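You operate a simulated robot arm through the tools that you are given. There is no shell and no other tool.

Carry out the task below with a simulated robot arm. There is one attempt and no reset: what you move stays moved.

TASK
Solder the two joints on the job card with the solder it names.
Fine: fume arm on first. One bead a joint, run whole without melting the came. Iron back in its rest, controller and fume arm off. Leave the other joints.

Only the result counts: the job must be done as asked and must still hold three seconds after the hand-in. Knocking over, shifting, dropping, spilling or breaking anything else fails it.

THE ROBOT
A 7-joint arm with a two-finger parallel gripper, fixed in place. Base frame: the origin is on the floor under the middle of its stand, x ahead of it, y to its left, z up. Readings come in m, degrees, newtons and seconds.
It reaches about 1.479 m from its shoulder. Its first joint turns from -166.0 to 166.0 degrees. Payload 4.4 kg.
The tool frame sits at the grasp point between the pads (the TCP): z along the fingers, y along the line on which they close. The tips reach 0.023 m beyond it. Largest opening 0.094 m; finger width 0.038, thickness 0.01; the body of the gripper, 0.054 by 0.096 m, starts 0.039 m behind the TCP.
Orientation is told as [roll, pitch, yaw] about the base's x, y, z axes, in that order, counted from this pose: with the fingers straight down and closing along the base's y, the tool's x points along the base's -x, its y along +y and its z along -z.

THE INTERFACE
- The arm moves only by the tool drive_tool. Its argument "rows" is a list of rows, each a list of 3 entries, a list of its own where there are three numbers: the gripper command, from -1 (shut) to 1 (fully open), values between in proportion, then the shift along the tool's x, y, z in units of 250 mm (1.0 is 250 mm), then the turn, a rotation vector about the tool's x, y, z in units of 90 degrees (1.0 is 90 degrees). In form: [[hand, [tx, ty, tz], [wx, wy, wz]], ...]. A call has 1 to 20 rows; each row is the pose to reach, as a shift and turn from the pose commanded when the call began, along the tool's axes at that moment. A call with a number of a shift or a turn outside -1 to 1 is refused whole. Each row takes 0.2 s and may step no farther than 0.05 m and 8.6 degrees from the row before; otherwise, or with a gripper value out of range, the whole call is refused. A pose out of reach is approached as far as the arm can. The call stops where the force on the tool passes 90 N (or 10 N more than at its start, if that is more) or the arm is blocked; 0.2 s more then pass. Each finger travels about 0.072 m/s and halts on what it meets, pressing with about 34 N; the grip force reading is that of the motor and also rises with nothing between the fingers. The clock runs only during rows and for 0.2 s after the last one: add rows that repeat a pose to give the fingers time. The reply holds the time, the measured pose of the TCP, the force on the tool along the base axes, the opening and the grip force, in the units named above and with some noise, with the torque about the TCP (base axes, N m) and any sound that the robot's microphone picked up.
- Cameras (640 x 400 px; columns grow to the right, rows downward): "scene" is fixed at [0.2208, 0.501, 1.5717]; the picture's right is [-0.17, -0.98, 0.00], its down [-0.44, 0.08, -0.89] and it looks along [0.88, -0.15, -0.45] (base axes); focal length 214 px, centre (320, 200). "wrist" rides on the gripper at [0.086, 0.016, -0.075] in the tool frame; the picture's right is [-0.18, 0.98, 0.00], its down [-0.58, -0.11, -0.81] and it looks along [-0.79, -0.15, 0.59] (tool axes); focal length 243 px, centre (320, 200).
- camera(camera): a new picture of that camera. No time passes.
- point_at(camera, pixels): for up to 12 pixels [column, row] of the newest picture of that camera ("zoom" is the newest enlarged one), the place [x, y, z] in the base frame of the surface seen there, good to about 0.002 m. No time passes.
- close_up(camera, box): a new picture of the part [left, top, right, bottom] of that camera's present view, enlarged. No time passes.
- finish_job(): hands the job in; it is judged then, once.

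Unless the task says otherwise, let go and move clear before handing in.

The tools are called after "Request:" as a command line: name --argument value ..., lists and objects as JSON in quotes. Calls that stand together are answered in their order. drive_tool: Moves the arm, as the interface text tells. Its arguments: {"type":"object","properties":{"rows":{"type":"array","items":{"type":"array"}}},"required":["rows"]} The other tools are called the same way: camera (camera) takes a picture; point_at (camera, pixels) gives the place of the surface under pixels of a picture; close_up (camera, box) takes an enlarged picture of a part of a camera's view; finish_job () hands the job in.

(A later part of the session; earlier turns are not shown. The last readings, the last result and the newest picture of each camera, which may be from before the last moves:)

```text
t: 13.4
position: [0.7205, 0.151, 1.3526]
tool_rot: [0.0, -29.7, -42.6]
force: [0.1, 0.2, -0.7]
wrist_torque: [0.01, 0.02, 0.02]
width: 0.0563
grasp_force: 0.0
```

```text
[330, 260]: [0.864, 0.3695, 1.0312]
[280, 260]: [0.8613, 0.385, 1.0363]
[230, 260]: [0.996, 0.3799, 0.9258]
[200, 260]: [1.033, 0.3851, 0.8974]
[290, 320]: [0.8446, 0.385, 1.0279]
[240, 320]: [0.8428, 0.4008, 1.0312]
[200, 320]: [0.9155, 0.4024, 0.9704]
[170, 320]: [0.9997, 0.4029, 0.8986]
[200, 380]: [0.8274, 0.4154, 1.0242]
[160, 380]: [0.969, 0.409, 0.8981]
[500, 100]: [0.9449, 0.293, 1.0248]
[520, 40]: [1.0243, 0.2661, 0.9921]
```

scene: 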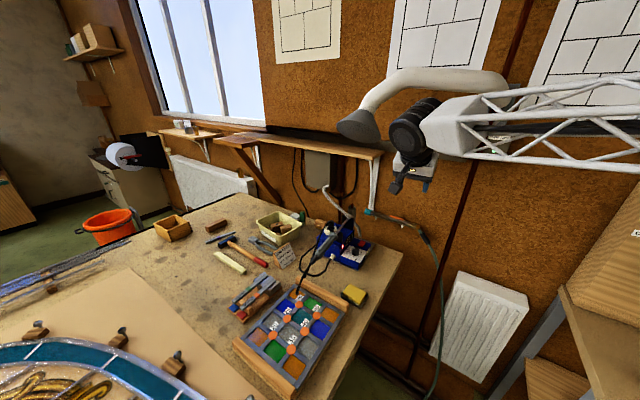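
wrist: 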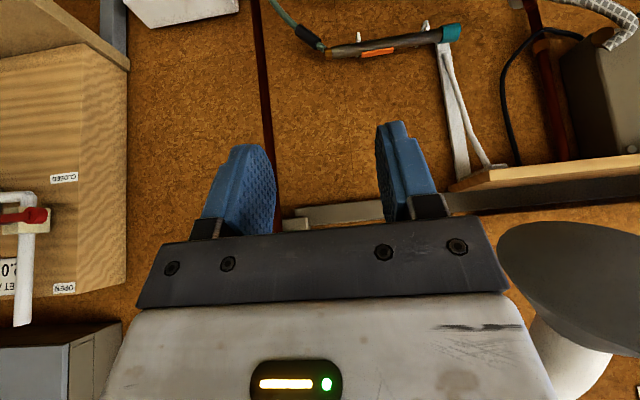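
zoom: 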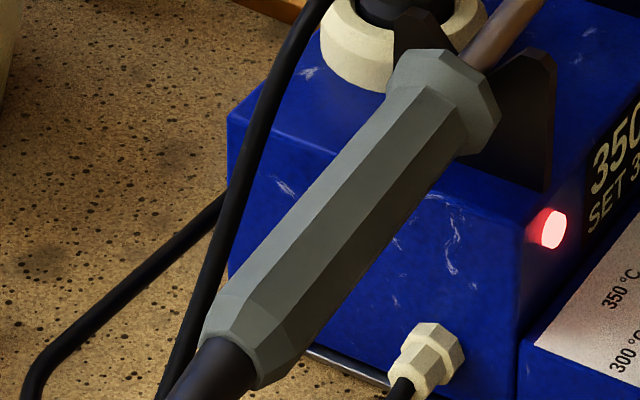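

The handle axis runs about (0.7455, -0.6665) with a 6° rise towards the head, and it is about 28 mm thick. Before grasping I'll measure the solder rack, the joints and the panel frame.

Request:
close_up --camera "scene" --box '[230, 270, 290, 325]'

Request:
point_at --camera "zoom" --pixels '[[95, 300], [140, 260], [205, 215], [250, 175], [310, 125], [370, 75], [95, 320], [80, 300], [170, 355], [330, 215], [300, 80], [70, 340]]'

Request:
close_up --camera "scene" --box '[270, 290, 340, 345]'

Request:
point_at --camera "zoom" --pixels '[[252, 207], [466, 195], [328, 105], [394, 300], [150, 310], [292, 120], [430, 165], [160, 210], [355, 250], [500, 260], [252, 190], [252, 225]]'

```text
7.27 times, centred on (260, 298) of scene
```

zoom: 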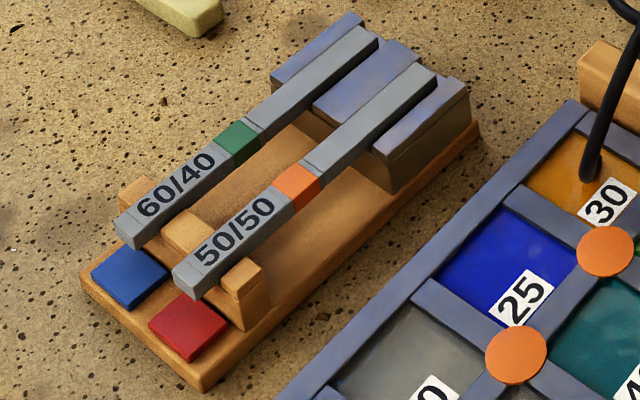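

```text
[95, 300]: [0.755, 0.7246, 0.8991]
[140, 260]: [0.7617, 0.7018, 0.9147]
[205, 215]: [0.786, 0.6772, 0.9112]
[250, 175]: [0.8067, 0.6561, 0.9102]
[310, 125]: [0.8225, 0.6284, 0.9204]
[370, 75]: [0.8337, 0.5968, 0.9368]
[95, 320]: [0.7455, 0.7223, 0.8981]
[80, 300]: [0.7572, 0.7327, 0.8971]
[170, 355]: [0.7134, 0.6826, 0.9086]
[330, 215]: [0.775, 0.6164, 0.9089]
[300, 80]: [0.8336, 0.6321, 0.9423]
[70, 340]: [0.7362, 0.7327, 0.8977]
```

```text
7.27 times, centred on (305, 318) of scene
```

zoom: 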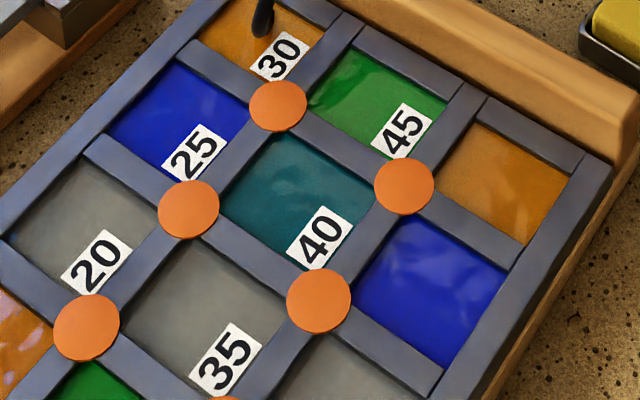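

```text
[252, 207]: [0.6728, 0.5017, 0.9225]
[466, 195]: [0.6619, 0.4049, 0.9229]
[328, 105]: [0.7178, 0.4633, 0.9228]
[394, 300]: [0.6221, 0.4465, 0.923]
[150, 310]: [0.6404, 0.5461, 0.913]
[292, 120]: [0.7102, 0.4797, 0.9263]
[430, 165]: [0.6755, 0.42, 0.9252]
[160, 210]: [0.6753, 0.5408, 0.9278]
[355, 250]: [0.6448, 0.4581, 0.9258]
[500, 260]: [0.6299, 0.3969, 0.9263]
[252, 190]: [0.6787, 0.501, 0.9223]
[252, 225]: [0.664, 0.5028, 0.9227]
```

The joint discs in this zoom are at (188,208) for 25 and (404,186) for 45, so I'll measure those and then the 60/40 stick again with the right pixels.

Request:
point_at --camera "zoom" --pixels '[[188, 208], [170, 208], [206, 208], [188, 190], [188, 226], [404, 186], [386, 186], [422, 186], [404, 168], [404, 204], [277, 105], [560, 60]]'

Request:
close_up --camera "scene" --box '[230, 270, 290, 325]'

Request:
point_at --camera "zoom" --pixels '[[125, 222], [140, 212], [175, 187], [210, 160], [240, 137], [280, 108], [320, 75], [360, 40], [130, 240], [130, 275], [190, 230], [190, 320]]'

```text
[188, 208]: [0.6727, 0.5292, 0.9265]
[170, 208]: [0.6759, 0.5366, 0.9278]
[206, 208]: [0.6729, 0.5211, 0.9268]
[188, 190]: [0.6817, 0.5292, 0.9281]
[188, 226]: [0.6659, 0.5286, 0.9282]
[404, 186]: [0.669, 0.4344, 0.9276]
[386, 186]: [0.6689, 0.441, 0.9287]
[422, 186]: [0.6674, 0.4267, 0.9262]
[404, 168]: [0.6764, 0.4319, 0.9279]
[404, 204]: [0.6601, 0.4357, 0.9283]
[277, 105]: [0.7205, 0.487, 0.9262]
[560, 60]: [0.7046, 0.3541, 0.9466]
```

```text
7.27 times, centred on (260, 298) of scene
```

zoom: 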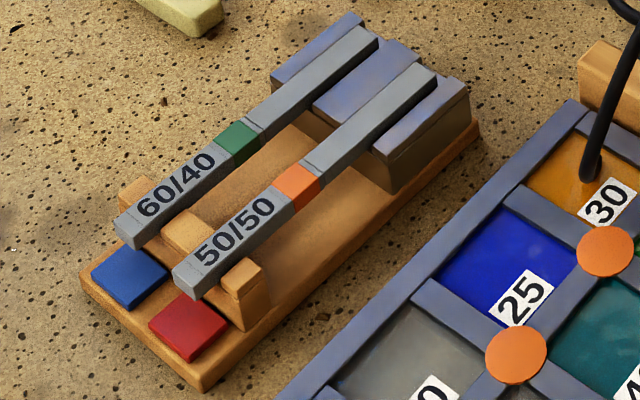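

```text
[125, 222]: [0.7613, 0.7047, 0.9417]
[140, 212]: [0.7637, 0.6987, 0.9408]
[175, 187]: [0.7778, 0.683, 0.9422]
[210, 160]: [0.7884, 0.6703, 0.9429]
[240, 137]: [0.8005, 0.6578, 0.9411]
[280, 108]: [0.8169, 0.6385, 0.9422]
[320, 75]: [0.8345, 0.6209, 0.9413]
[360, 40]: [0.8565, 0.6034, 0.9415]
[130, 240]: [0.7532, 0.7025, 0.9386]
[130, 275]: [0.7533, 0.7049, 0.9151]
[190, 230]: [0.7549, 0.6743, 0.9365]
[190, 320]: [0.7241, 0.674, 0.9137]
```

Joint 25 is at about (0.6735, 0.529, 0.927), joint 45 at (0.668, 0.4345, 0.9275), and the 60/40 stick's free end is at (0.757, 0.706) with its top at z 0.9415. Before picking up the iron I'll test with an empty gripper whether the arm can turn to yaw +90, which would keep it out of the scene camera's view.

Request:
drive_tool --rows '[[0.2, [0.028, 0.001, 0.013], [-0.0458, 0, -0.08]], [0.2, [0.056, 0.0015, 0.026], [-0.0915, 0, -0.1599]], [0.2, [0.083, 0.002, 0.039], [-0.1373, 0, -0.2399]], [0.2, [0.111, 0.003, 0.052], [-0.183, 0, -0.3198]], [0.2, [0.139, 0.004, 0.065], [-0.2288, 0, -0.3998]], [0.2, [0.167, 0.0045, 0.078], [-0.2745, 0, -0.4797]], [0.2, [0.194, 0.005, 0.091], [-0.3203, 0, -0.5597]], [0.2, [0.222, 0.006, 0.104], [-0.366, 0, -0.6396]]]'

Request:
camera --camera "scene"

```text
t: 15.2
position: [0.6954, 0.1762, 1.303]
tool_rot: [-0.2, -29.9, 23.8]
force: [-0.5, 0.1, 0.4]
wrist_torque: [-0.06, 0.02, -0.02]
width: 0.0563
grasp_force: 0.1
```

```text
taken
```

scene: 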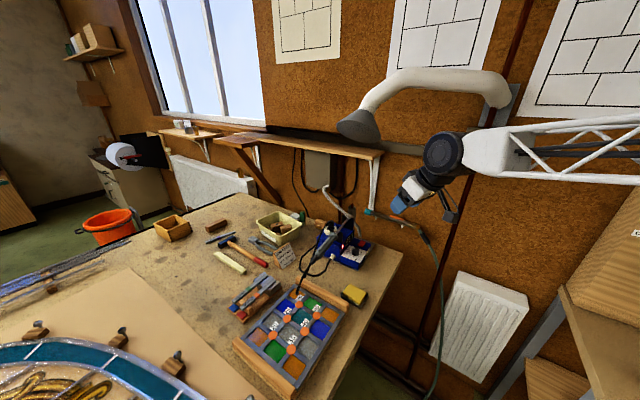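

The first half of the turn is reached exactly. I'll continue to yaw +90.

Request:
drive_tool --rows '[[0.2, [0.0305, 0.0165, 0.04], [-0.0458, 0, -0.08]], [0.2, [0.061, 0.033, 0.08], [-0.0915, 0, -0.1599]], [0.2, [0.0915, 0.0495, 0.12], [-0.1373, 0, -0.2399]], [0.2, [0.122, 0.066, 0.16], [-0.183, 0, -0.3198]], [0.2, [0.1525, 0.0825, 0.2], [-0.2288, 0, -0.3998]], [0.2, [0.183, 0.099, 0.24], [-0.2745, 0, -0.4797]], [0.2, [0.2135, 0.1155, 0.281], [-0.3203, 0, -0.5597]], [0.2, [0.244, 0.132, 0.321], [-0.366, 0, -0.6396]]]'

Request:
camera --camera "scene"

Request:
camera --camera "wrist"

```text
t: 17.0
position: [0.6709, 0.2012, 1.2025]
tool_rot: [-0.2, -29.8, 90.2]
force: [-0.2, 0.4, 0.5]
wrist_torque: [-0.02, 0.02, -0.03]
width: 0.0563
grasp_force: 0.2
```

```text
taken
```

scene: 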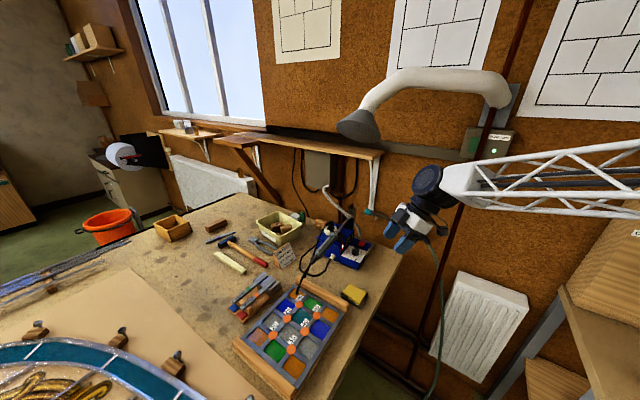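

```text
taken
```

wrist: 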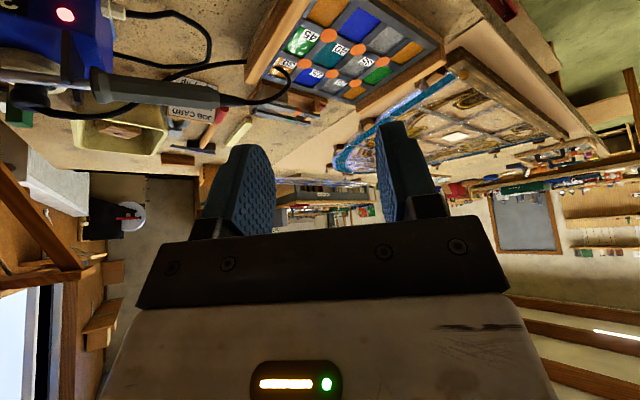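

Yaw +90 is reachable and keeps the arm on the right of the panel. I'll use this view to check the panel, the cable and the rack from this side.

Request:
close_up --camera "wrist" --box '[200, 0, 460, 160]'

Request:
close_up --camera "wrist" --box '[0, 0, 240, 170]'

Request:
close_up --camera "wrist" --box '[420, 120, 640, 300]'

```text
2.46 times, centred on (330, 80) of wrist
```

zoom: 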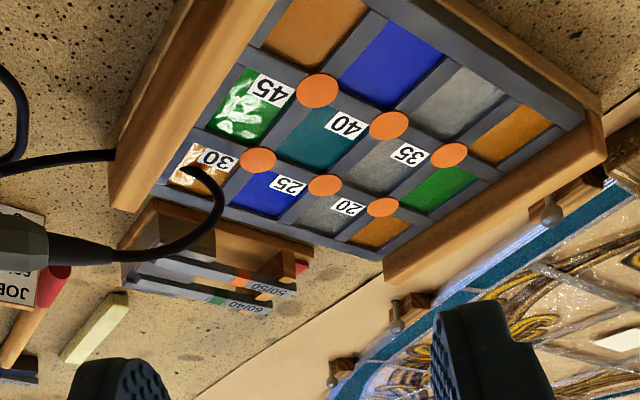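

```text
2.35 times, centred on (120, 85) of wrist
```

zoom: 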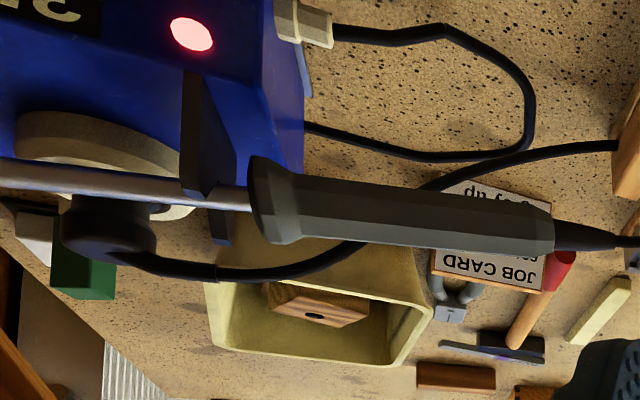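

```text
2.22 times, centred on (530, 210) of wrist
```

zoom: 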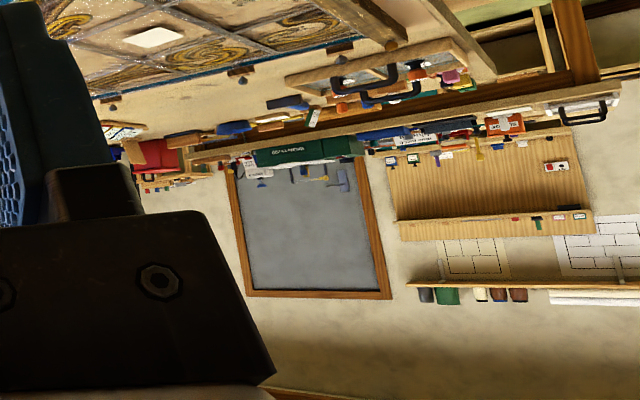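

The arm handles this orientation well and the cable appears to be only draped. I'll return to yaw -42 above the iron's handle to grasp it.

Request:
drive_tool --rows '[[0.2, [-0.0514, -0.0251, 0.0006], [0.0456, 0, 0.0797]], [0.2, [-0.1028, -0.0502, 0.0012], [0.0912, 0, 0.1594]], [0.2, [-0.1541, -0.0754, 0.0019], [0.1369, 0, 0.2391]], [0.2, [-0.2055, -0.1005, 0.0025], [0.1825, 0, 0.3188]], [0.2, [-0.2569, -0.1256, 0.0031], [0.2281, 0, 0.3984]], [0.2, [-0.3083, -0.1508, 0.0038], [0.2738, 0, 0.4781]], [0.2, [-0.3596, -0.1759, 0.0044], [0.3194, 0, 0.5578]], [0.2, [-0.411, -0.201, 0.005], [0.365, 0, 0.6375]]]'

```text
t: 18.8
position: [0.7208, 0.2896, 1.2519]
tool_rot: [-0.2, -29.9, 24.0]
force: [0.4, 0.8, -0.1]
wrist_torque: [0.01, 0.02, -0.02]
width: 0.0566
grasp_force: 0.1
```

Halfway there. I'll continue to yaw -42 above and behind the handle.

Request:
drive_tool --rows '[[0.2, [-0.0508, 0.0303, 0.0476], [0.0456, 0, 0.0792]], [0.2, [-0.1015, 0.0605, 0.0953], [0.0911, 0, 0.1585]], [0.2, [-0.1523, 0.0908, 0.1429], [0.1367, 0, 0.2377]], [0.2, [-0.203, 0.121, 0.1905], [0.1823, 0, 0.317]], [0.2, [-0.2538, 0.1513, 0.2381], [0.2278, 0, 0.3962]], [0.2, [-0.3045, 0.1815, 0.2858], [0.2734, 0, 0.4754]], [0.2, [-0.3553, 0.2118, 0.3334], [0.3189, 0, 0.5547]], [0.2, [-0.406, 0.242, 0.381], [0.3645, 0, 0.6339]]]'

Request:
camera --camera "wrist"

Request:
camera --camera "scene"

```text
t: 20.6
position: [0.8187, 0.3989, 1.2223]
tool_rot: [0.1, -30.1, -42.0]
force: [0.4, -0.2, 0.4]
wrist_torque: [0.03, 0.05, 0.0]
width: 0.0565
grasp_force: 0.0
```

```text
taken
```

wrist: 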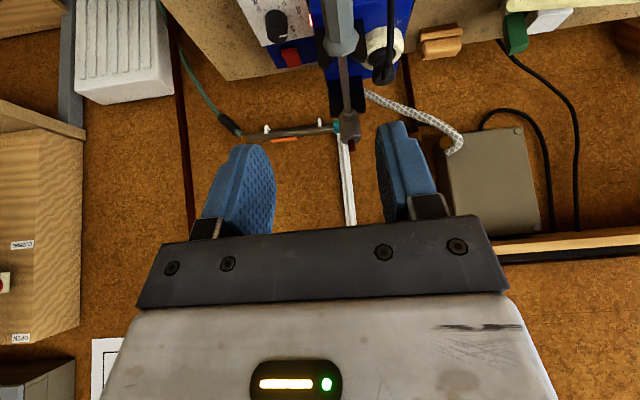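

```text
taken
```

scene: 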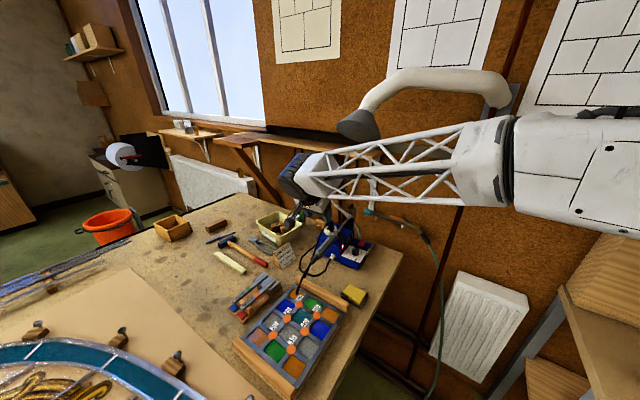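

The wrist camera now looks along the iron from behind. I'll enlarge it and measure the shaft and handle to fix the axis.

Request:
close_up --camera "wrist" --box '[290, 0, 400, 70]'

Request:
point_at --camera "zoom" --pixels '[[250, 50], [265, 50], [290, 50], [320, 50], [345, 50], [260, 150], [300, 150], [340, 150], [310, 330], [320, 370], [250, 240], [350, 240]]'

Request:
close_up --camera "wrist" --box '[310, 50, 390, 160]'

Request:
point_at --camera "zoom" --pixels '[[230, 60], [240, 110], [245, 160], [250, 200], [270, 230], [280, 260], [300, 290], [260, 250]]'

```text
5.71 times, centred on (345, 35) of wrist
```

zoom: 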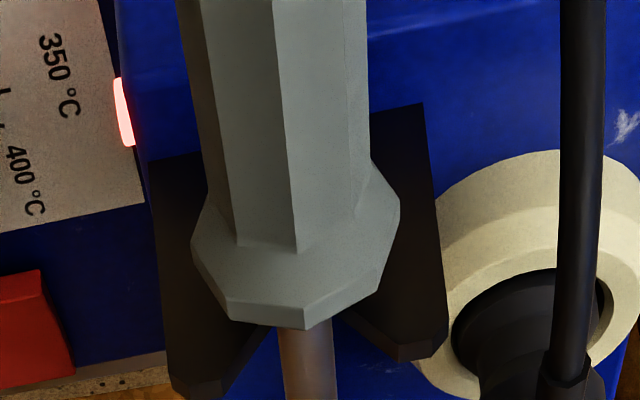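

```text
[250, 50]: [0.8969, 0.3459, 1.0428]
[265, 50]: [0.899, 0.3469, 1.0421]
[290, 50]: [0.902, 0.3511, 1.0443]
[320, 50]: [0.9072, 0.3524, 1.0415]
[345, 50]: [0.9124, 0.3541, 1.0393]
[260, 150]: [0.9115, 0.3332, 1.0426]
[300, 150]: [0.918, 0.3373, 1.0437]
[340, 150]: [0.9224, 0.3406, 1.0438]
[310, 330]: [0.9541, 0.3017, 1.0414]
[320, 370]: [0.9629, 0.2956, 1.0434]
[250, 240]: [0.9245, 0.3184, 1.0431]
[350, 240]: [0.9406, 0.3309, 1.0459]
```

```text
3.64 times, centred on (350, 105) of wrist
```

zoom: 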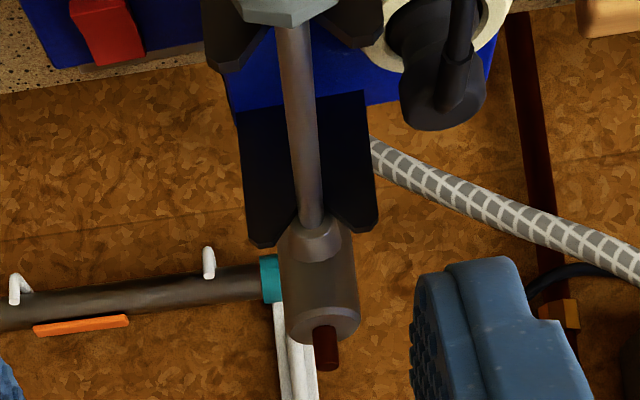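

```text
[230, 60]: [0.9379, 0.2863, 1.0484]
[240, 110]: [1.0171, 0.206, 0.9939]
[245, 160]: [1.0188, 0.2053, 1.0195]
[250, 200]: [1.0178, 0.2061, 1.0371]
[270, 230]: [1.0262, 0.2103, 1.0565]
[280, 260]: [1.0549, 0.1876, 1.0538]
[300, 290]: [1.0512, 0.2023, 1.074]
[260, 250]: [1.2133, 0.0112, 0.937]
```

The axis fits from both cameras agree: the grip point is at about (0.898, 0.351, 1.031). I'll go to 0.12 m above it at pitch -16 with the opening narrowed to 47 mm.

Request:
drive_tool --rows '[[0, [-0.016, 0.0233, 0.1263], [0, 0.0522, 0]], [0, [-0.032, 0.0467, 0.2527], [0, 0.1045, 0]], [0, [-0.048, 0.07, 0.379], [0, 0.1567, 0]], [0, [-0.048, 0.07, 0.379], [0, 0.1567, 0]]]'

Request:
camera --camera "wrist"

Request:
close_up --camera "scene" --box '[270, 170, 400, 280]'

```text
t: 21.6
position: [0.8724, 0.374, 1.1439]
tool_rot: [0.0, -15.8, -41.9]
force: [0.5, -0.4, -0.1]
wrist_torque: [-0.03, -0.01, 0.02]
width: 0.047
grasp_force: 0.0
```

```text
taken
```

wrist: 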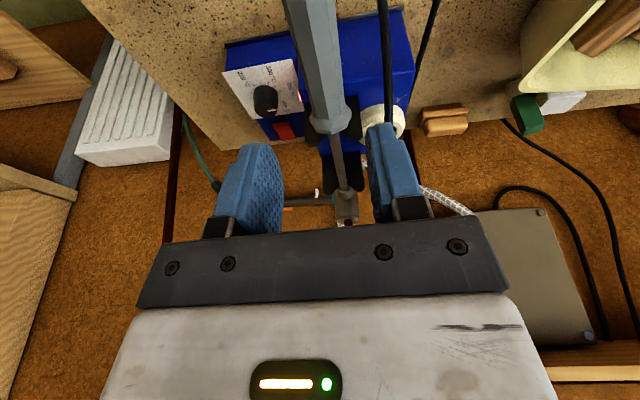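

```text
3.64 times, centred on (335, 225) of scene
```

zoom: 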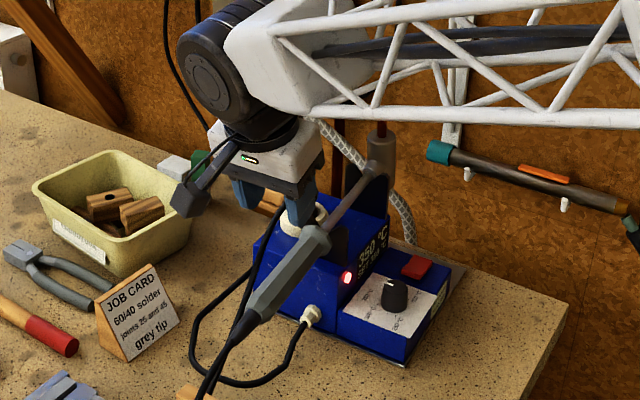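

The handle is centred between the fingers (around column 320 at row 61, matching the TCP's descent line). I'll descend 0.118 m along the fingers.

Request:
drive_tool --rows '[[0, [-0.003, 0, 0.14], [0, 0, 0]], [0, [-0.006, 0, 0.28], [0, 0, 0]], [0, [-0.008, 0, 0.38], [0, 0, 0]], [0, [-0.01, 0, 0.44], [0, 0, 0]], [0, [-0.01, 0, 0.472], [0, 0, 0]]]'

Request:
camera --camera "wrist"

Request:
close_up --camera "scene" --box '[290, 200, 370, 270]'

```text
t: 22.8
position: [0.8996, 0.3501, 1.0311]
tool_rot: [0.0, -16.0, -42.0]
force: [0.6, -0.3, -0.7]
wrist_torque: [0.03, 0.01, 0.05]
width: 0.0469
grasp_force: 0.0
```

```text
taken
```

wrist: 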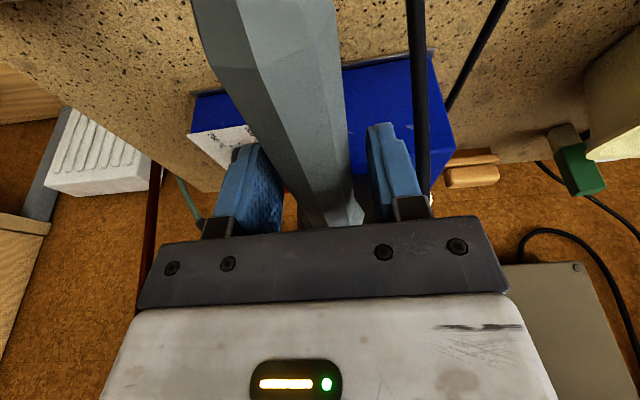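

```text
5.71 times, centred on (330, 235) of scene
```

zoom: 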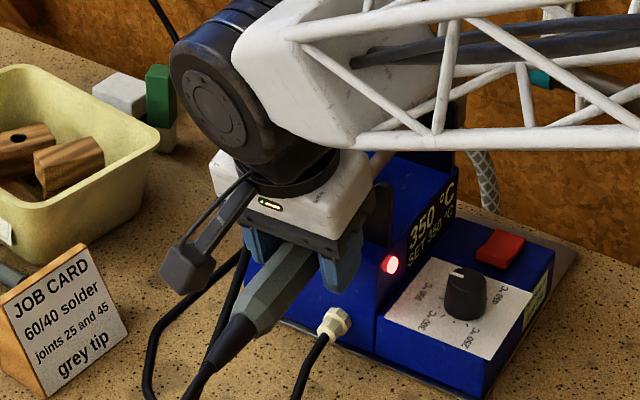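

The handle sits centred between the pads with no contact force, so I'll close the grip and hold.

Request:
drive_tool --rows '[[-0.3, [0, 0, 0], [0, 0, 0]], [-1, [0, 0, 0], [0, 0, 0]], [-1, [0, 0, 0], [0, 0, 0]], [-1, [0, 0, 0], [0, 0, 0]]]'

Request:
camera --camera "wrist"

```text
t: 23.8
position: [0.8991, 0.3503, 1.0321]
tool_rot: [-0.1, -15.8, -41.9]
force: [-13.0, -9.5, 2.4]
wrist_torque: [0.05, 0.11, -1.17]
width: 0.0304
grasp_force: 33.7
```

```text
taken
```

wrist: 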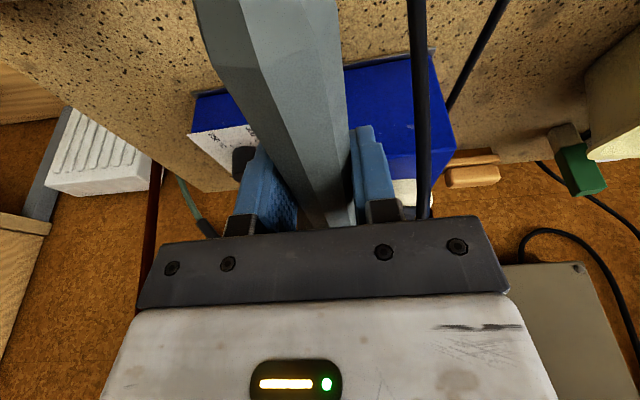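

The grip is on (30 mm) but there is about 16 N of sideways load from the rest's notch. I'll ease the gripper 2 mm towards -y of the tool to relax it before lifting.

Request:
drive_tool --rows '[[-1, [0, -0.004, 0], [0, 0, 0]], [-1, [0, -0.008, 0], [0, 0, 0]]]'

```text
t: 24.4
position: [0.9002, 0.3509, 1.0301]
tool_rot: [0.0, -16.0, -41.8]
force: [9.6, 8.3, 0.0]
wrist_torque: [0.18, 0.2, 0.82]
width: 0.0301
grasp_force: 33.2
```

The load flipped to about +13 N, so balance is roughly 0.9 mm back. I'll correct that.

Request:
drive_tool --rows '[[-1, [0, 0.0036, 0], [0, 0, 0]], [-1, [0, 0.0036, 0], [0, 0, 0]]]'

```text
t: 25.0
position: [0.8986, 0.3508, 1.0311]
tool_rot: [-0.1, -16.0, -41.9]
force: [-0.5, 3.2, 8.5]
wrist_torque: [-0.49, -0.56, -0.45]
width: 0.0305
grasp_force: 33.6
```

The side load is now small. I'll lift straight up, 1 cm first and then in steps to 15 cm.

Request:
drive_tool --rows '[[-1, [-0.0055, 0, -0.0192], [0, 0, 0]], [-1, [-0.011, 0, -0.0385], [0, 0, 0]], [-1, [-0.022, 0, -0.077], [0, 0, 0]], [-1, [-0.055, 0, -0.192], [0, 0, 0]], [-1, [-0.099, 0, -0.346], [0, 0, 0]], [-1, [-0.143, 0, -0.5], [0, 0, 0]], [-1, [-0.165, 0, -0.577], [0, 0, 0]]]'

Request:
camera --camera "scene"

Request:
close_up --camera "scene" --box '[270, 150, 410, 280]'

```text
t: 26.6
position: [0.8991, 0.3506, 1.1806]
tool_rot: [-0.1, -15.9, -41.8]
force: [0.1, 0.8, -4.0]
wrist_torque: [0.43, 0.45, -0.01]
width: 0.0302
grasp_force: 34.0
```

```text
taken
```

scene: 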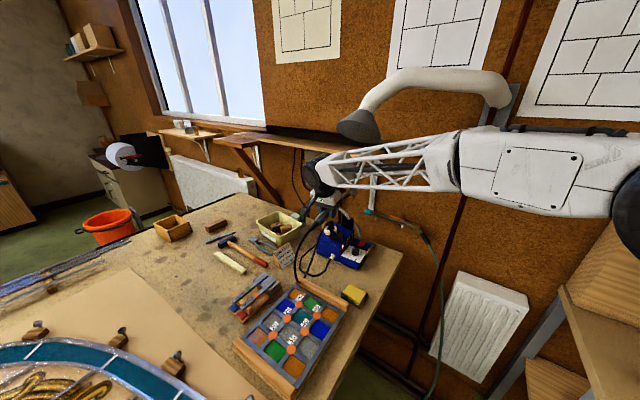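

```text
3.08 times, centred on (340, 215) of scene
```

zoom: 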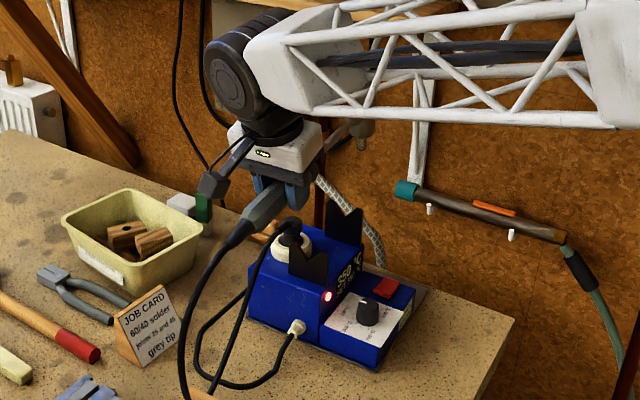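

The iron is out of the rest and held (about 4 N). I'll carry it back over the bench while turning towards yaw +90, with the tip at about z 1.13, well above the station.

Request:
drive_tool --rows '[[-1, [0.0409, -0.0823, -0.0209], [-0.0223, 0, -0.0784]], [-1, [0.0818, -0.1647, -0.0418], [-0.0446, 0, -0.1567]], [-1, [0.1227, -0.247, -0.0627], [-0.067, 0, -0.2351]], [-1, [0.1636, -0.3293, -0.0836], [-0.0893, 0, -0.3134]], [-1, [0.2044, -0.4117, -0.1044], [-0.1116, 0, -0.3918]], [-1, [0.2453, -0.494, -0.1253], [-0.1339, 0, -0.4701]], [-1, [0.2862, -0.5763, -0.1462], [-0.1563, 0, -0.5485]], [-1, [0.3271, -0.6587, -0.1671], [-0.1786, 0, -0.6268]], [-1, [0.368, -0.741, -0.188], [-0.2009, 0, -0.7052]]]'

Request:
camera --camera "scene"

Request:
camera --camera "wrist"

```text
t: 28.6
position: [0.7011, 0.2824, 1.2015]
tool_rot: [0.0, -15.8, 24.3]
force: [-0.5, 0.4, -4.0]
wrist_torque: [-0.25, 0.56, 0.02]
width: 0.0301
grasp_force: 34.0
```

```text
taken
```

scene: 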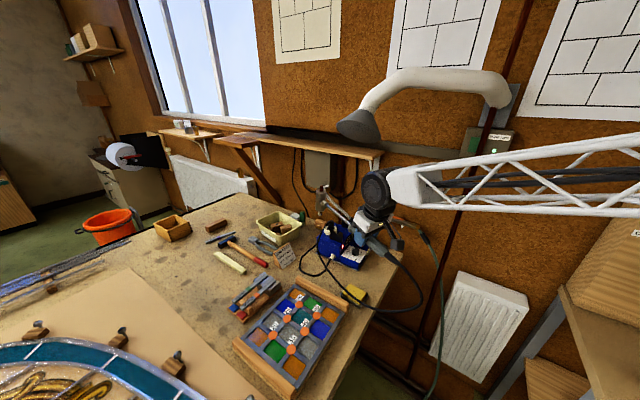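

```text
taken
```

wrist: 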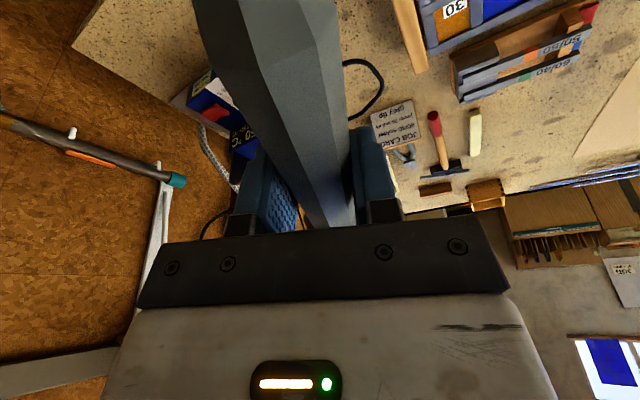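

The iron is held steady and the cable just trails. I'll finish the turn to yaw +90.

Request:
drive_tool --rows '[[-1, [0.0171, -0.003, -0.0049], [-0.025, 0, -0.0882]], [-1, [0.0343, -0.006, -0.0098], [-0.0499, 0, -0.1764]], [-1, [0.0514, -0.009, -0.0146], [-0.0749, 0, -0.2646]], [-1, [0.0685, -0.012, -0.0195], [-0.0999, 0, -0.3528]], [-1, [0.0856, -0.015, -0.0244], [-0.1248, 0, -0.441]], [-1, [0.1028, -0.018, -0.0293], [-0.1498, 0, -0.5292]], [-1, [0.1199, -0.021, -0.0341], [-0.1747, 0, -0.6174]], [-1, [0.137, -0.024, -0.039], [-0.1997, 0, -0.7056]]]'

Request:
camera --camera "scene"

Request:
close_up --camera "scene" --box '[250, 170, 410, 270]'

```text
t: 30.4
position: [0.6695, 0.2612, 1.2016]
tool_rot: [0.1, -15.7, 90.1]
force: [0.2, 1.5, -5.0]
wrist_torque: [-0.57, 0.02, 0.01]
width: 0.0301
grasp_force: 33.4
```

```text
taken
```

scene: 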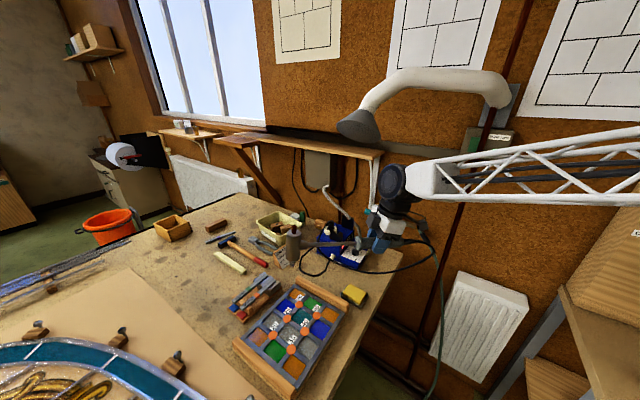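

```text
4.00 times, centred on (330, 220) of scene
```

zoom: 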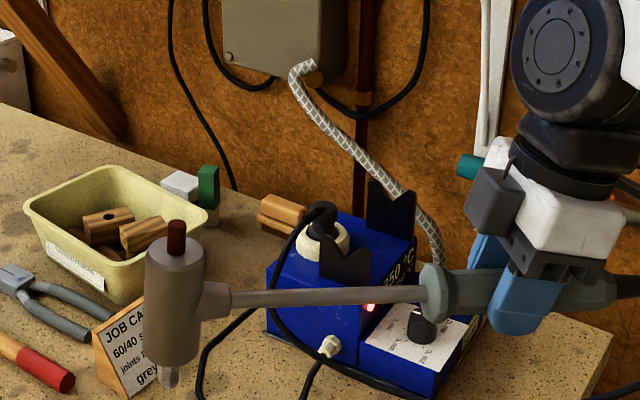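

The iron is now side-on to the scene camera, with the grey bit pointing down at zoom (168,378). I'll enlarge the head and measure the tip in 3D.

Request:
close_up --camera "scene" --box '[275, 220, 315, 275]'

Request:
point_at --camera "zoom" --pixels '[[285, 290], [290, 310], [290, 330], [290, 340], [310, 90], [310, 70], [300, 180], [300, 240], [420, 170], [550, 160], [295, 320], [280, 310]]'

```text
7.27 times, centred on (295, 248) of scene
```

zoom: 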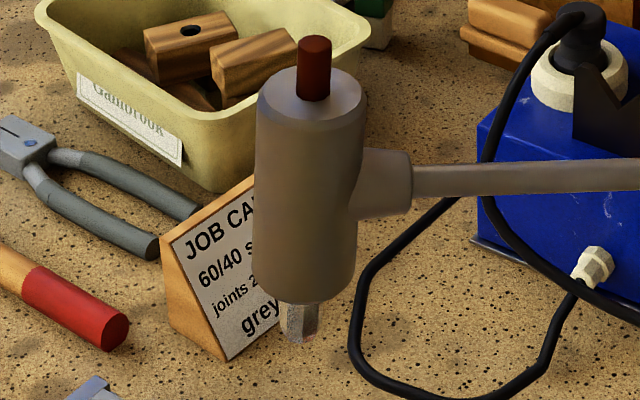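

```text
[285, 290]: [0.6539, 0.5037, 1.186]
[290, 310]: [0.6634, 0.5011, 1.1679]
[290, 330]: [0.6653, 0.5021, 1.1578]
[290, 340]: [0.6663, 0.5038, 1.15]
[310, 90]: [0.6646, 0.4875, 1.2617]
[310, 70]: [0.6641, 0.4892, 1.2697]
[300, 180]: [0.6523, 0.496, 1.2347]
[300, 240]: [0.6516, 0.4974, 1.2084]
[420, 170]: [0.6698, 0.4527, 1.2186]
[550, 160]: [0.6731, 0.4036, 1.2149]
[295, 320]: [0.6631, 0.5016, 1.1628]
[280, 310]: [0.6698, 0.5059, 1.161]
```

The tip bottom is at about (0.670, 0.5035, 1.150), so relative to the TCP it is 0.242 m forward and 0.052 m down with the iron tilted about 6.5° head-up. I'll level the iron and carry the tip to roughly 8 cm above the 60/40 stick's free end.

Request:
drive_tool --rows '[[-1, [-0.1143, -0.061, 0.1025], [0, 0.012, 0]], [-1, [-0.2287, -0.122, 0.205], [0, 0.0241, 0]], [-1, [-0.343, -0.183, 0.3075], [0, 0.0361, 0]], [-1, [-0.4573, -0.244, 0.41], [0, 0.0481, 0]], [-1, [-0.5717, -0.305, 0.5125], [0, 0.0602, 0]], [-1, [-0.686, -0.366, 0.615], [0, 0.0722, 0]]]'

Request:
camera --camera "scene"

Request:
close_up --camera "scene" --box '[220, 240, 320, 320]'

Request:
close_up --camera "scene" --box '[310, 210, 390, 280]'

```text
t: 31.8
position: [0.7598, 0.471, 1.1024]
tool_rot: [0.0, -9.2, 90.1]
force: [0.3, -0.4, -3.4]
wrist_torque: [-0.55, 0.0, 0.01]
width: 0.0308
grasp_force: 34.3
```

```text
taken
```

scene: 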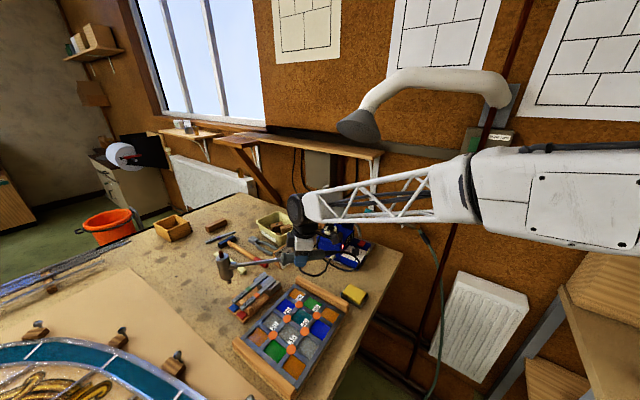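

```text
5.00 times, centred on (270, 280) of scene
```

zoom: 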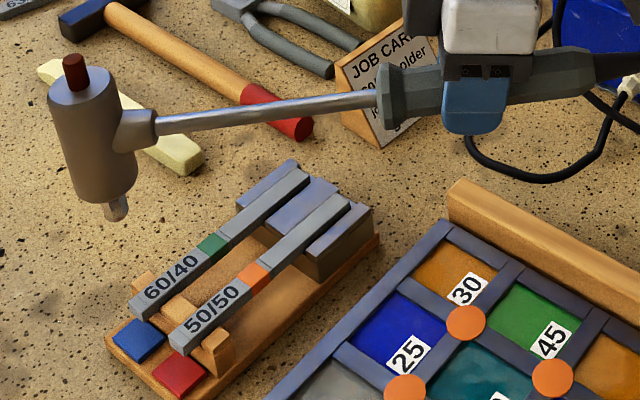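

```text
5.71 times, centred on (350, 245) of scene
```

zoom: 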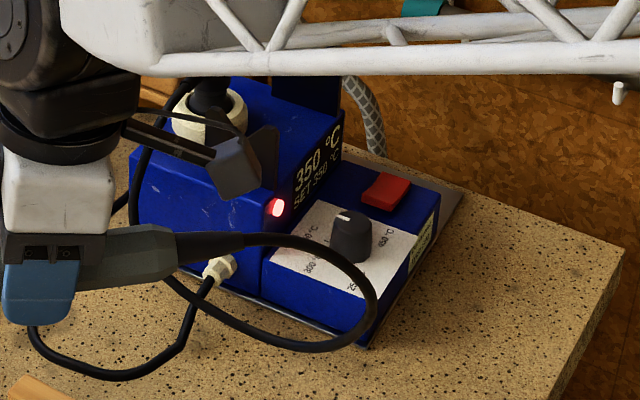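

The display still reads 350 °C, and the tip is seen clear above the stick end. I'll enlarge and measure the tip and stick end together.

Request:
close_up --camera "scene" --box '[225, 265, 265, 305]'

Request:
point_at --camera "zoom" --pixels '[[215, 115], [225, 110], [225, 125], [220, 130], [212, 125], [235, 100], [245, 360], [260, 330], [275, 340], [300, 300]]'

```text
10.00 times, centred on (245, 285) of scene
```

zoom: 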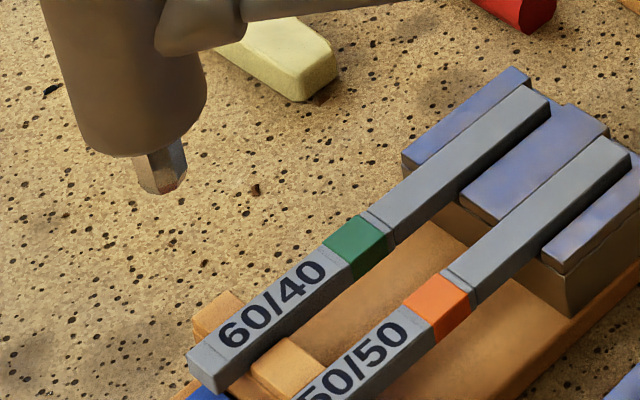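

```text
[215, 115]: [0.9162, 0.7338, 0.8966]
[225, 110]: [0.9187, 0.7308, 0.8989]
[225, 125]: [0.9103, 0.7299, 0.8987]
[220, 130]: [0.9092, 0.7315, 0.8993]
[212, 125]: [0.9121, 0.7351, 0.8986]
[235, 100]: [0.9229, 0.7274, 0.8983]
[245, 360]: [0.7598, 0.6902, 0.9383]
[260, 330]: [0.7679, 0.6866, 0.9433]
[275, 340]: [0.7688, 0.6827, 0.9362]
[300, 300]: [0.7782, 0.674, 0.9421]
```

Request:
point_at --camera "zoom" --pixels '[[150, 160], [160, 170], [160, 185], [165, 190], [170, 175], [182, 165], [145, 170], [205, 370], [195, 355], [215, 385], [235, 335], [170, 192]]'

```text
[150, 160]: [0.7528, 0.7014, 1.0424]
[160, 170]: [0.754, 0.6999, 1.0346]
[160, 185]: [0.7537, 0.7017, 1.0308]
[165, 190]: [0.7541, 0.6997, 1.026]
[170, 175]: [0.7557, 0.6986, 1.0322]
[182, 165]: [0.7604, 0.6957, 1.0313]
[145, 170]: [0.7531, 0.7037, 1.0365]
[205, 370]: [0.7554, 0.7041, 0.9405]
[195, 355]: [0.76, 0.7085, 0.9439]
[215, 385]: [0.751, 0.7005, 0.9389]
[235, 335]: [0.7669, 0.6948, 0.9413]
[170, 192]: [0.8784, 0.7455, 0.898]
```

The tip (centre about (0.760, 0.7025), bottom z≈1.025) is already over the stick about 4 mm from its free end. I'll descend 7 cm and check alignment again.

Request:
drive_tool --rows '[[-1, [0.016, 0, 0.0987], [0, 0, 0]], [-1, [0.032, 0, 0.1974], [0, 0, 0]], [-1, [0.0448, 0, 0.2764], [0, 0, 0]]]'

Request:
close_up --camera "scene" --box '[230, 275, 270, 310]'

```text
t: 32.6
position: [0.7613, 0.4682, 1.0302]
tool_rot: [0.0, -9.3, 90.1]
force: [0.1, -0.3, -4.1]
wrist_torque: [-0.53, -0.01, 0.0]
width: 0.0301
grasp_force: 33.8
```

```text
11.43 times, centred on (250, 292) of scene
```

zoom: 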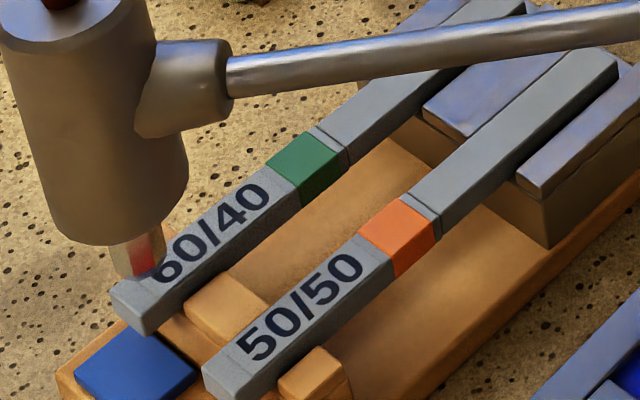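

The tip is aligned over the stick's end (zoom (135,270)). I'll lower it gently: 1 cm, then in 1 mm steps watching the force.

Request:
drive_tool --rows '[[-1, [0.0038, 0, 0.0237], [0, 0, 0]], [-1, [0.0064, 0, 0.0395], [0, 0, 0]], [-1, [0.007, 0, 0.0434], [0, 0, 0]]]'

Request:
close_up --camera "scene" --box '[230, 275, 270, 310]'

```text
t: 33.4
position: [0.7616, 0.4671, 1.0199]
tool_rot: [-0.2, -9.3, 90.1]
force: [-1.1, -2.3, 5.1]
wrist_torque: [1.55, 0.09, 0.31]
width: 0.0304
grasp_force: 34.4
```

```text
11.43 times, centred on (250, 292) of scene
```

zoom: 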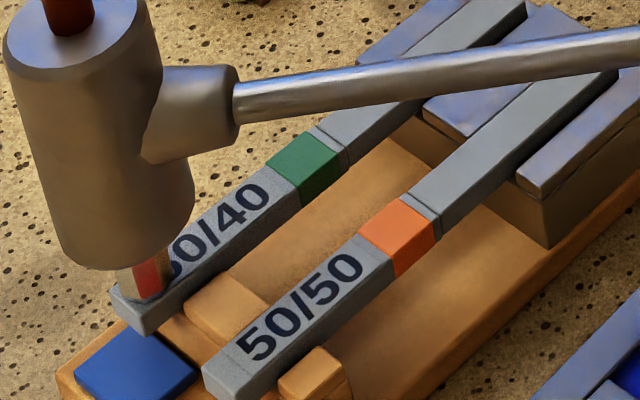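

Contact: the vertical force changed by about 9 N. I'll ease up slightly, hold for a moment and look for melting.

Request:
drive_tool --rows '[[-1, [-0.0004, 0, -0.0022], [0, 0, 0]], [-1, [-0.0004, 0, -0.0022], [0, 0, 0]], [-1, [-0.0004, 0, -0.0022], [0, 0, 0]], [-1, [-0.0004, 0, -0.0022], [0, 0, 0]]]'

Request:
close_up --camera "scene" --box '[230, 280, 260, 308]'

Request:
close_up --camera "scene" --box '[310, 210, 390, 280]'

```text
t: 34.4
position: [0.7608, 0.4674, 1.0175]
tool_rot: [0.0, -9.2, 90.1]
force: [-0.1, 0.6, 0.9]
wrist_torque: [0.78, -0.02, -0.05]
width: 0.0303
grasp_force: 34.0
```

```text
14.29 times, centred on (245, 294) of scene
```

zoom: 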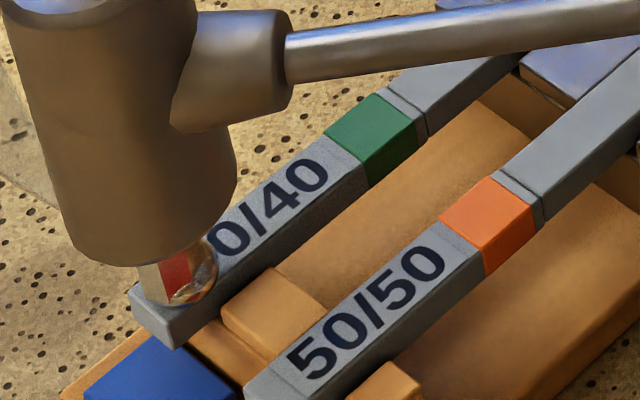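

```text
5.71 times, centred on (350, 245) of scene
```

zoom: 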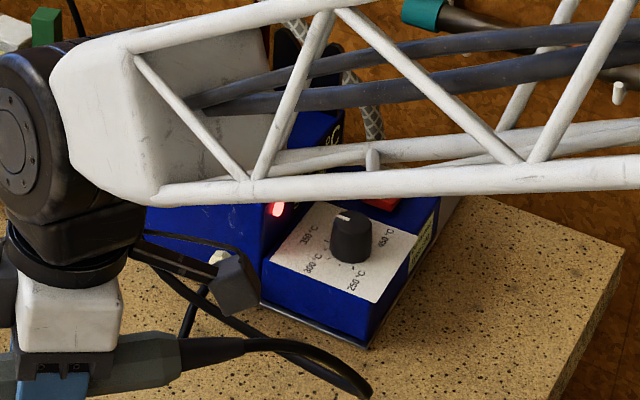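

A shiny blob has appeared at the tip (zoom (200,285)). I'll enlarge it before deciding to lift.

Request:
close_up --camera "scene" --box '[236, 292, 250, 306]'

```text
16.00 times, centred on (243, 299) of scene
```

zoom: 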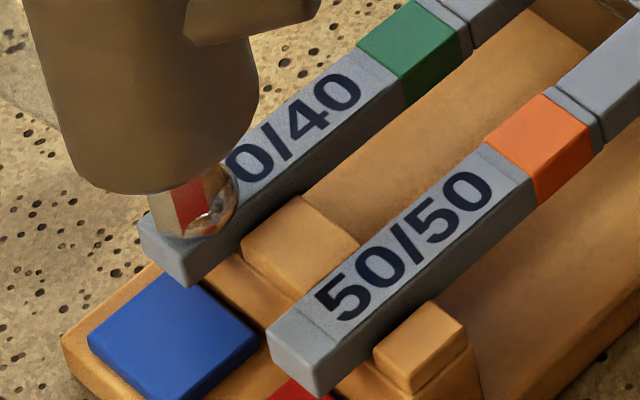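

A molten bead with mirror-like highlights is hanging at the tip. I'll lift 3 cm and look at it.

Request:
drive_tool --rows '[[-1, [-0.0064, 0, -0.0395], [0, 0, 0]], [-1, [-0.0192, 0, -0.1184], [0, 0, 0]]]'

Request:
close_up --camera "scene" --box '[230, 280, 260, 308]'

```text
t: 35.0
position: [0.7617, 0.4665, 1.0489]
tool_rot: [-0.1, -9.2, 90.1]
force: [0.5, 0.6, -5.6]
wrist_torque: [-0.57, 0.01, 0.0]
width: 0.0303
grasp_force: 33.9
```

```text
14.29 times, centred on (245, 294) of scene
```

zoom: 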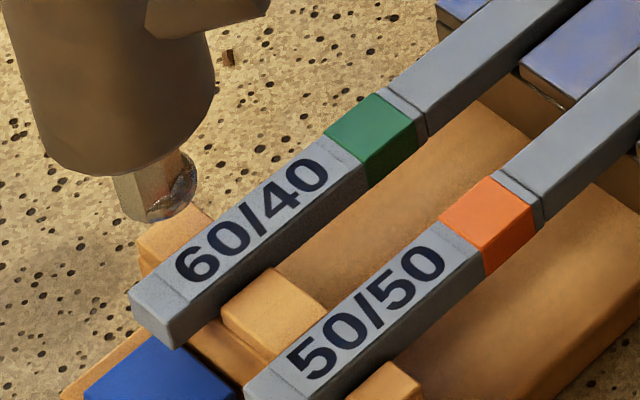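

A full bead clings to the grey tip (zoom (180,190)). I'll carry it over joint 25, keeping the tip about 2.5 cm to 3 cm above the panel.

Request:
drive_tool --rows '[[-1, [0.1122, 0.059, -0.03], [0, 0, 0]], [-1, [0.2243, 0.118, -0.06], [0, 0, 0]], [-1, [0.3365, 0.177, -0.09], [0, 0, 0]], [-1, [0.4487, 0.236, -0.1], [0, 0, 0]], [-1, [0.5608, 0.295, -0.09], [0, 0, 0]], [-1, [0.673, 0.354, -0.069], [0, 0, 0]]]'

Request:
close_up --camera "scene" --box '[265, 290, 310, 330]'

Request:
camera --camera "scene"

```text
t: 36.4
position: [0.6717, 0.299, 1.0419]
tool_rot: [-0.1, -9.3, 90.1]
force: [-0.7, 0.2, -4.7]
wrist_torque: [-0.52, -0.02, -0.01]
width: 0.0305
grasp_force: 33.9
```

```text
10.00 times, centred on (288, 310) of scene
```

zoom: 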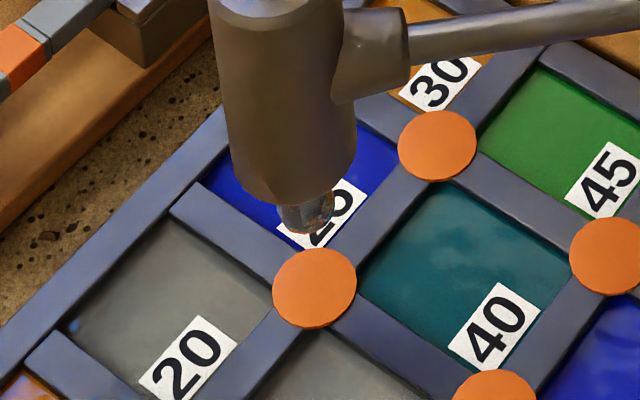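

```text
taken
```

scene: 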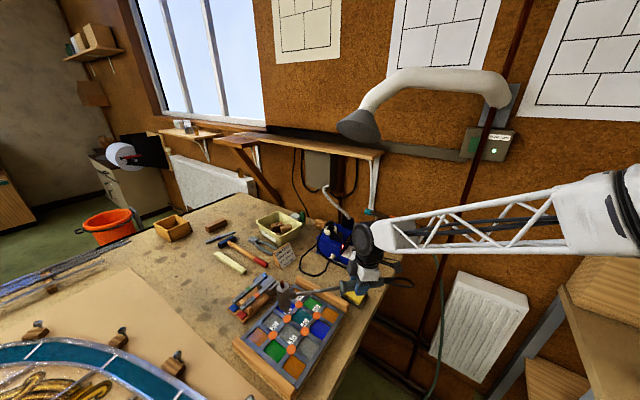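

The tip with its bead is above joint 25's disc (zoom disc centre (314,287)). I'll measure both to align them precisely.

Request:
point_at --camera "zoom" --pixels '[[285, 215], [295, 220], [300, 230], [310, 215], [325, 205], [314, 287], [285, 205], [290, 228], [273, 287], [356, 287], [314, 250], [314, 325]]'

```text
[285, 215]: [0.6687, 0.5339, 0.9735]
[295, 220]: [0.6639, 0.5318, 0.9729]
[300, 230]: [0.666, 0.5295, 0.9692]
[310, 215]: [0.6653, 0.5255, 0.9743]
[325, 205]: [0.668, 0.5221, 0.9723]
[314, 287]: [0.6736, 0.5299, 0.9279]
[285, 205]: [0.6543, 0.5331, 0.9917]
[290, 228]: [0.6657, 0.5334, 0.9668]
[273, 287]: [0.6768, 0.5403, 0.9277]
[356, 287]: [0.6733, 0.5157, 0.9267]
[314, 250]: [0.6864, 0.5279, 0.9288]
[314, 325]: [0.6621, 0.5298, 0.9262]
```

The tip axis (0.672, 0.530) is within about 3 mm of the disc centre (0.674, 0.528). I'll nudge it, descend to just above the disc and look.

Request:
drive_tool --rows '[[-1, [0.01, -0.004, 0.05], [0, 0, 0]], [-1, [0.018, -0.008, 0.095], [0, 0, 0]], [-1, [0.025, -0.008, 0.1296], [0, 0, 0]]]'

Request:
close_up --camera "scene" --box '[265, 290, 310, 330]'

```text
t: 37.2
position: [0.6755, 0.2976, 1.0066]
tool_rot: [-0.1, -9.2, 90.1]
force: [-0.8, 0.3, -3.8]
wrist_torque: [-0.57, 0.02, -0.01]
width: 0.0304
grasp_force: 33.4
```

```text
10.00 times, centred on (288, 310) of scene
```

zoom: 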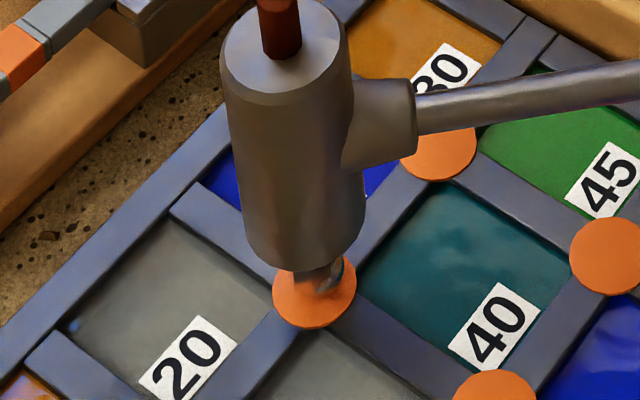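

The tip is right over the disc centre, about 2 mm above it. I'll lower the last few millimetres and hold briefly.

Request:
drive_tool --rows '[[-1, [0.001, 0, 0.006], [0, 0, 0]], [-1, [0.0018, 0, 0.011], [0, 0, 0]]]'

Request:
close_up --camera "scene" --box '[270, 300, 305, 332]'

```text
t: 37.8
position: [0.6755, 0.2975, 1.0041]
tool_rot: [-0.1, -9.2, 90.1]
force: [-0.4, -0.8, -2.7]
wrist_torque: [-0.27, 0.01, 0.04]
width: 0.03
grasp_force: 33.9
```

```text
12.50 times, centred on (288, 316) of scene
```

zoom: 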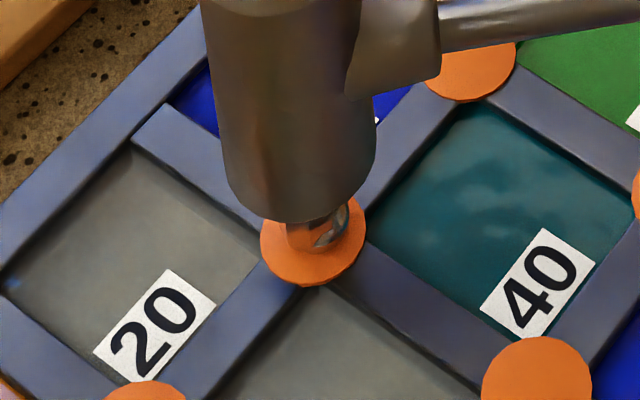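

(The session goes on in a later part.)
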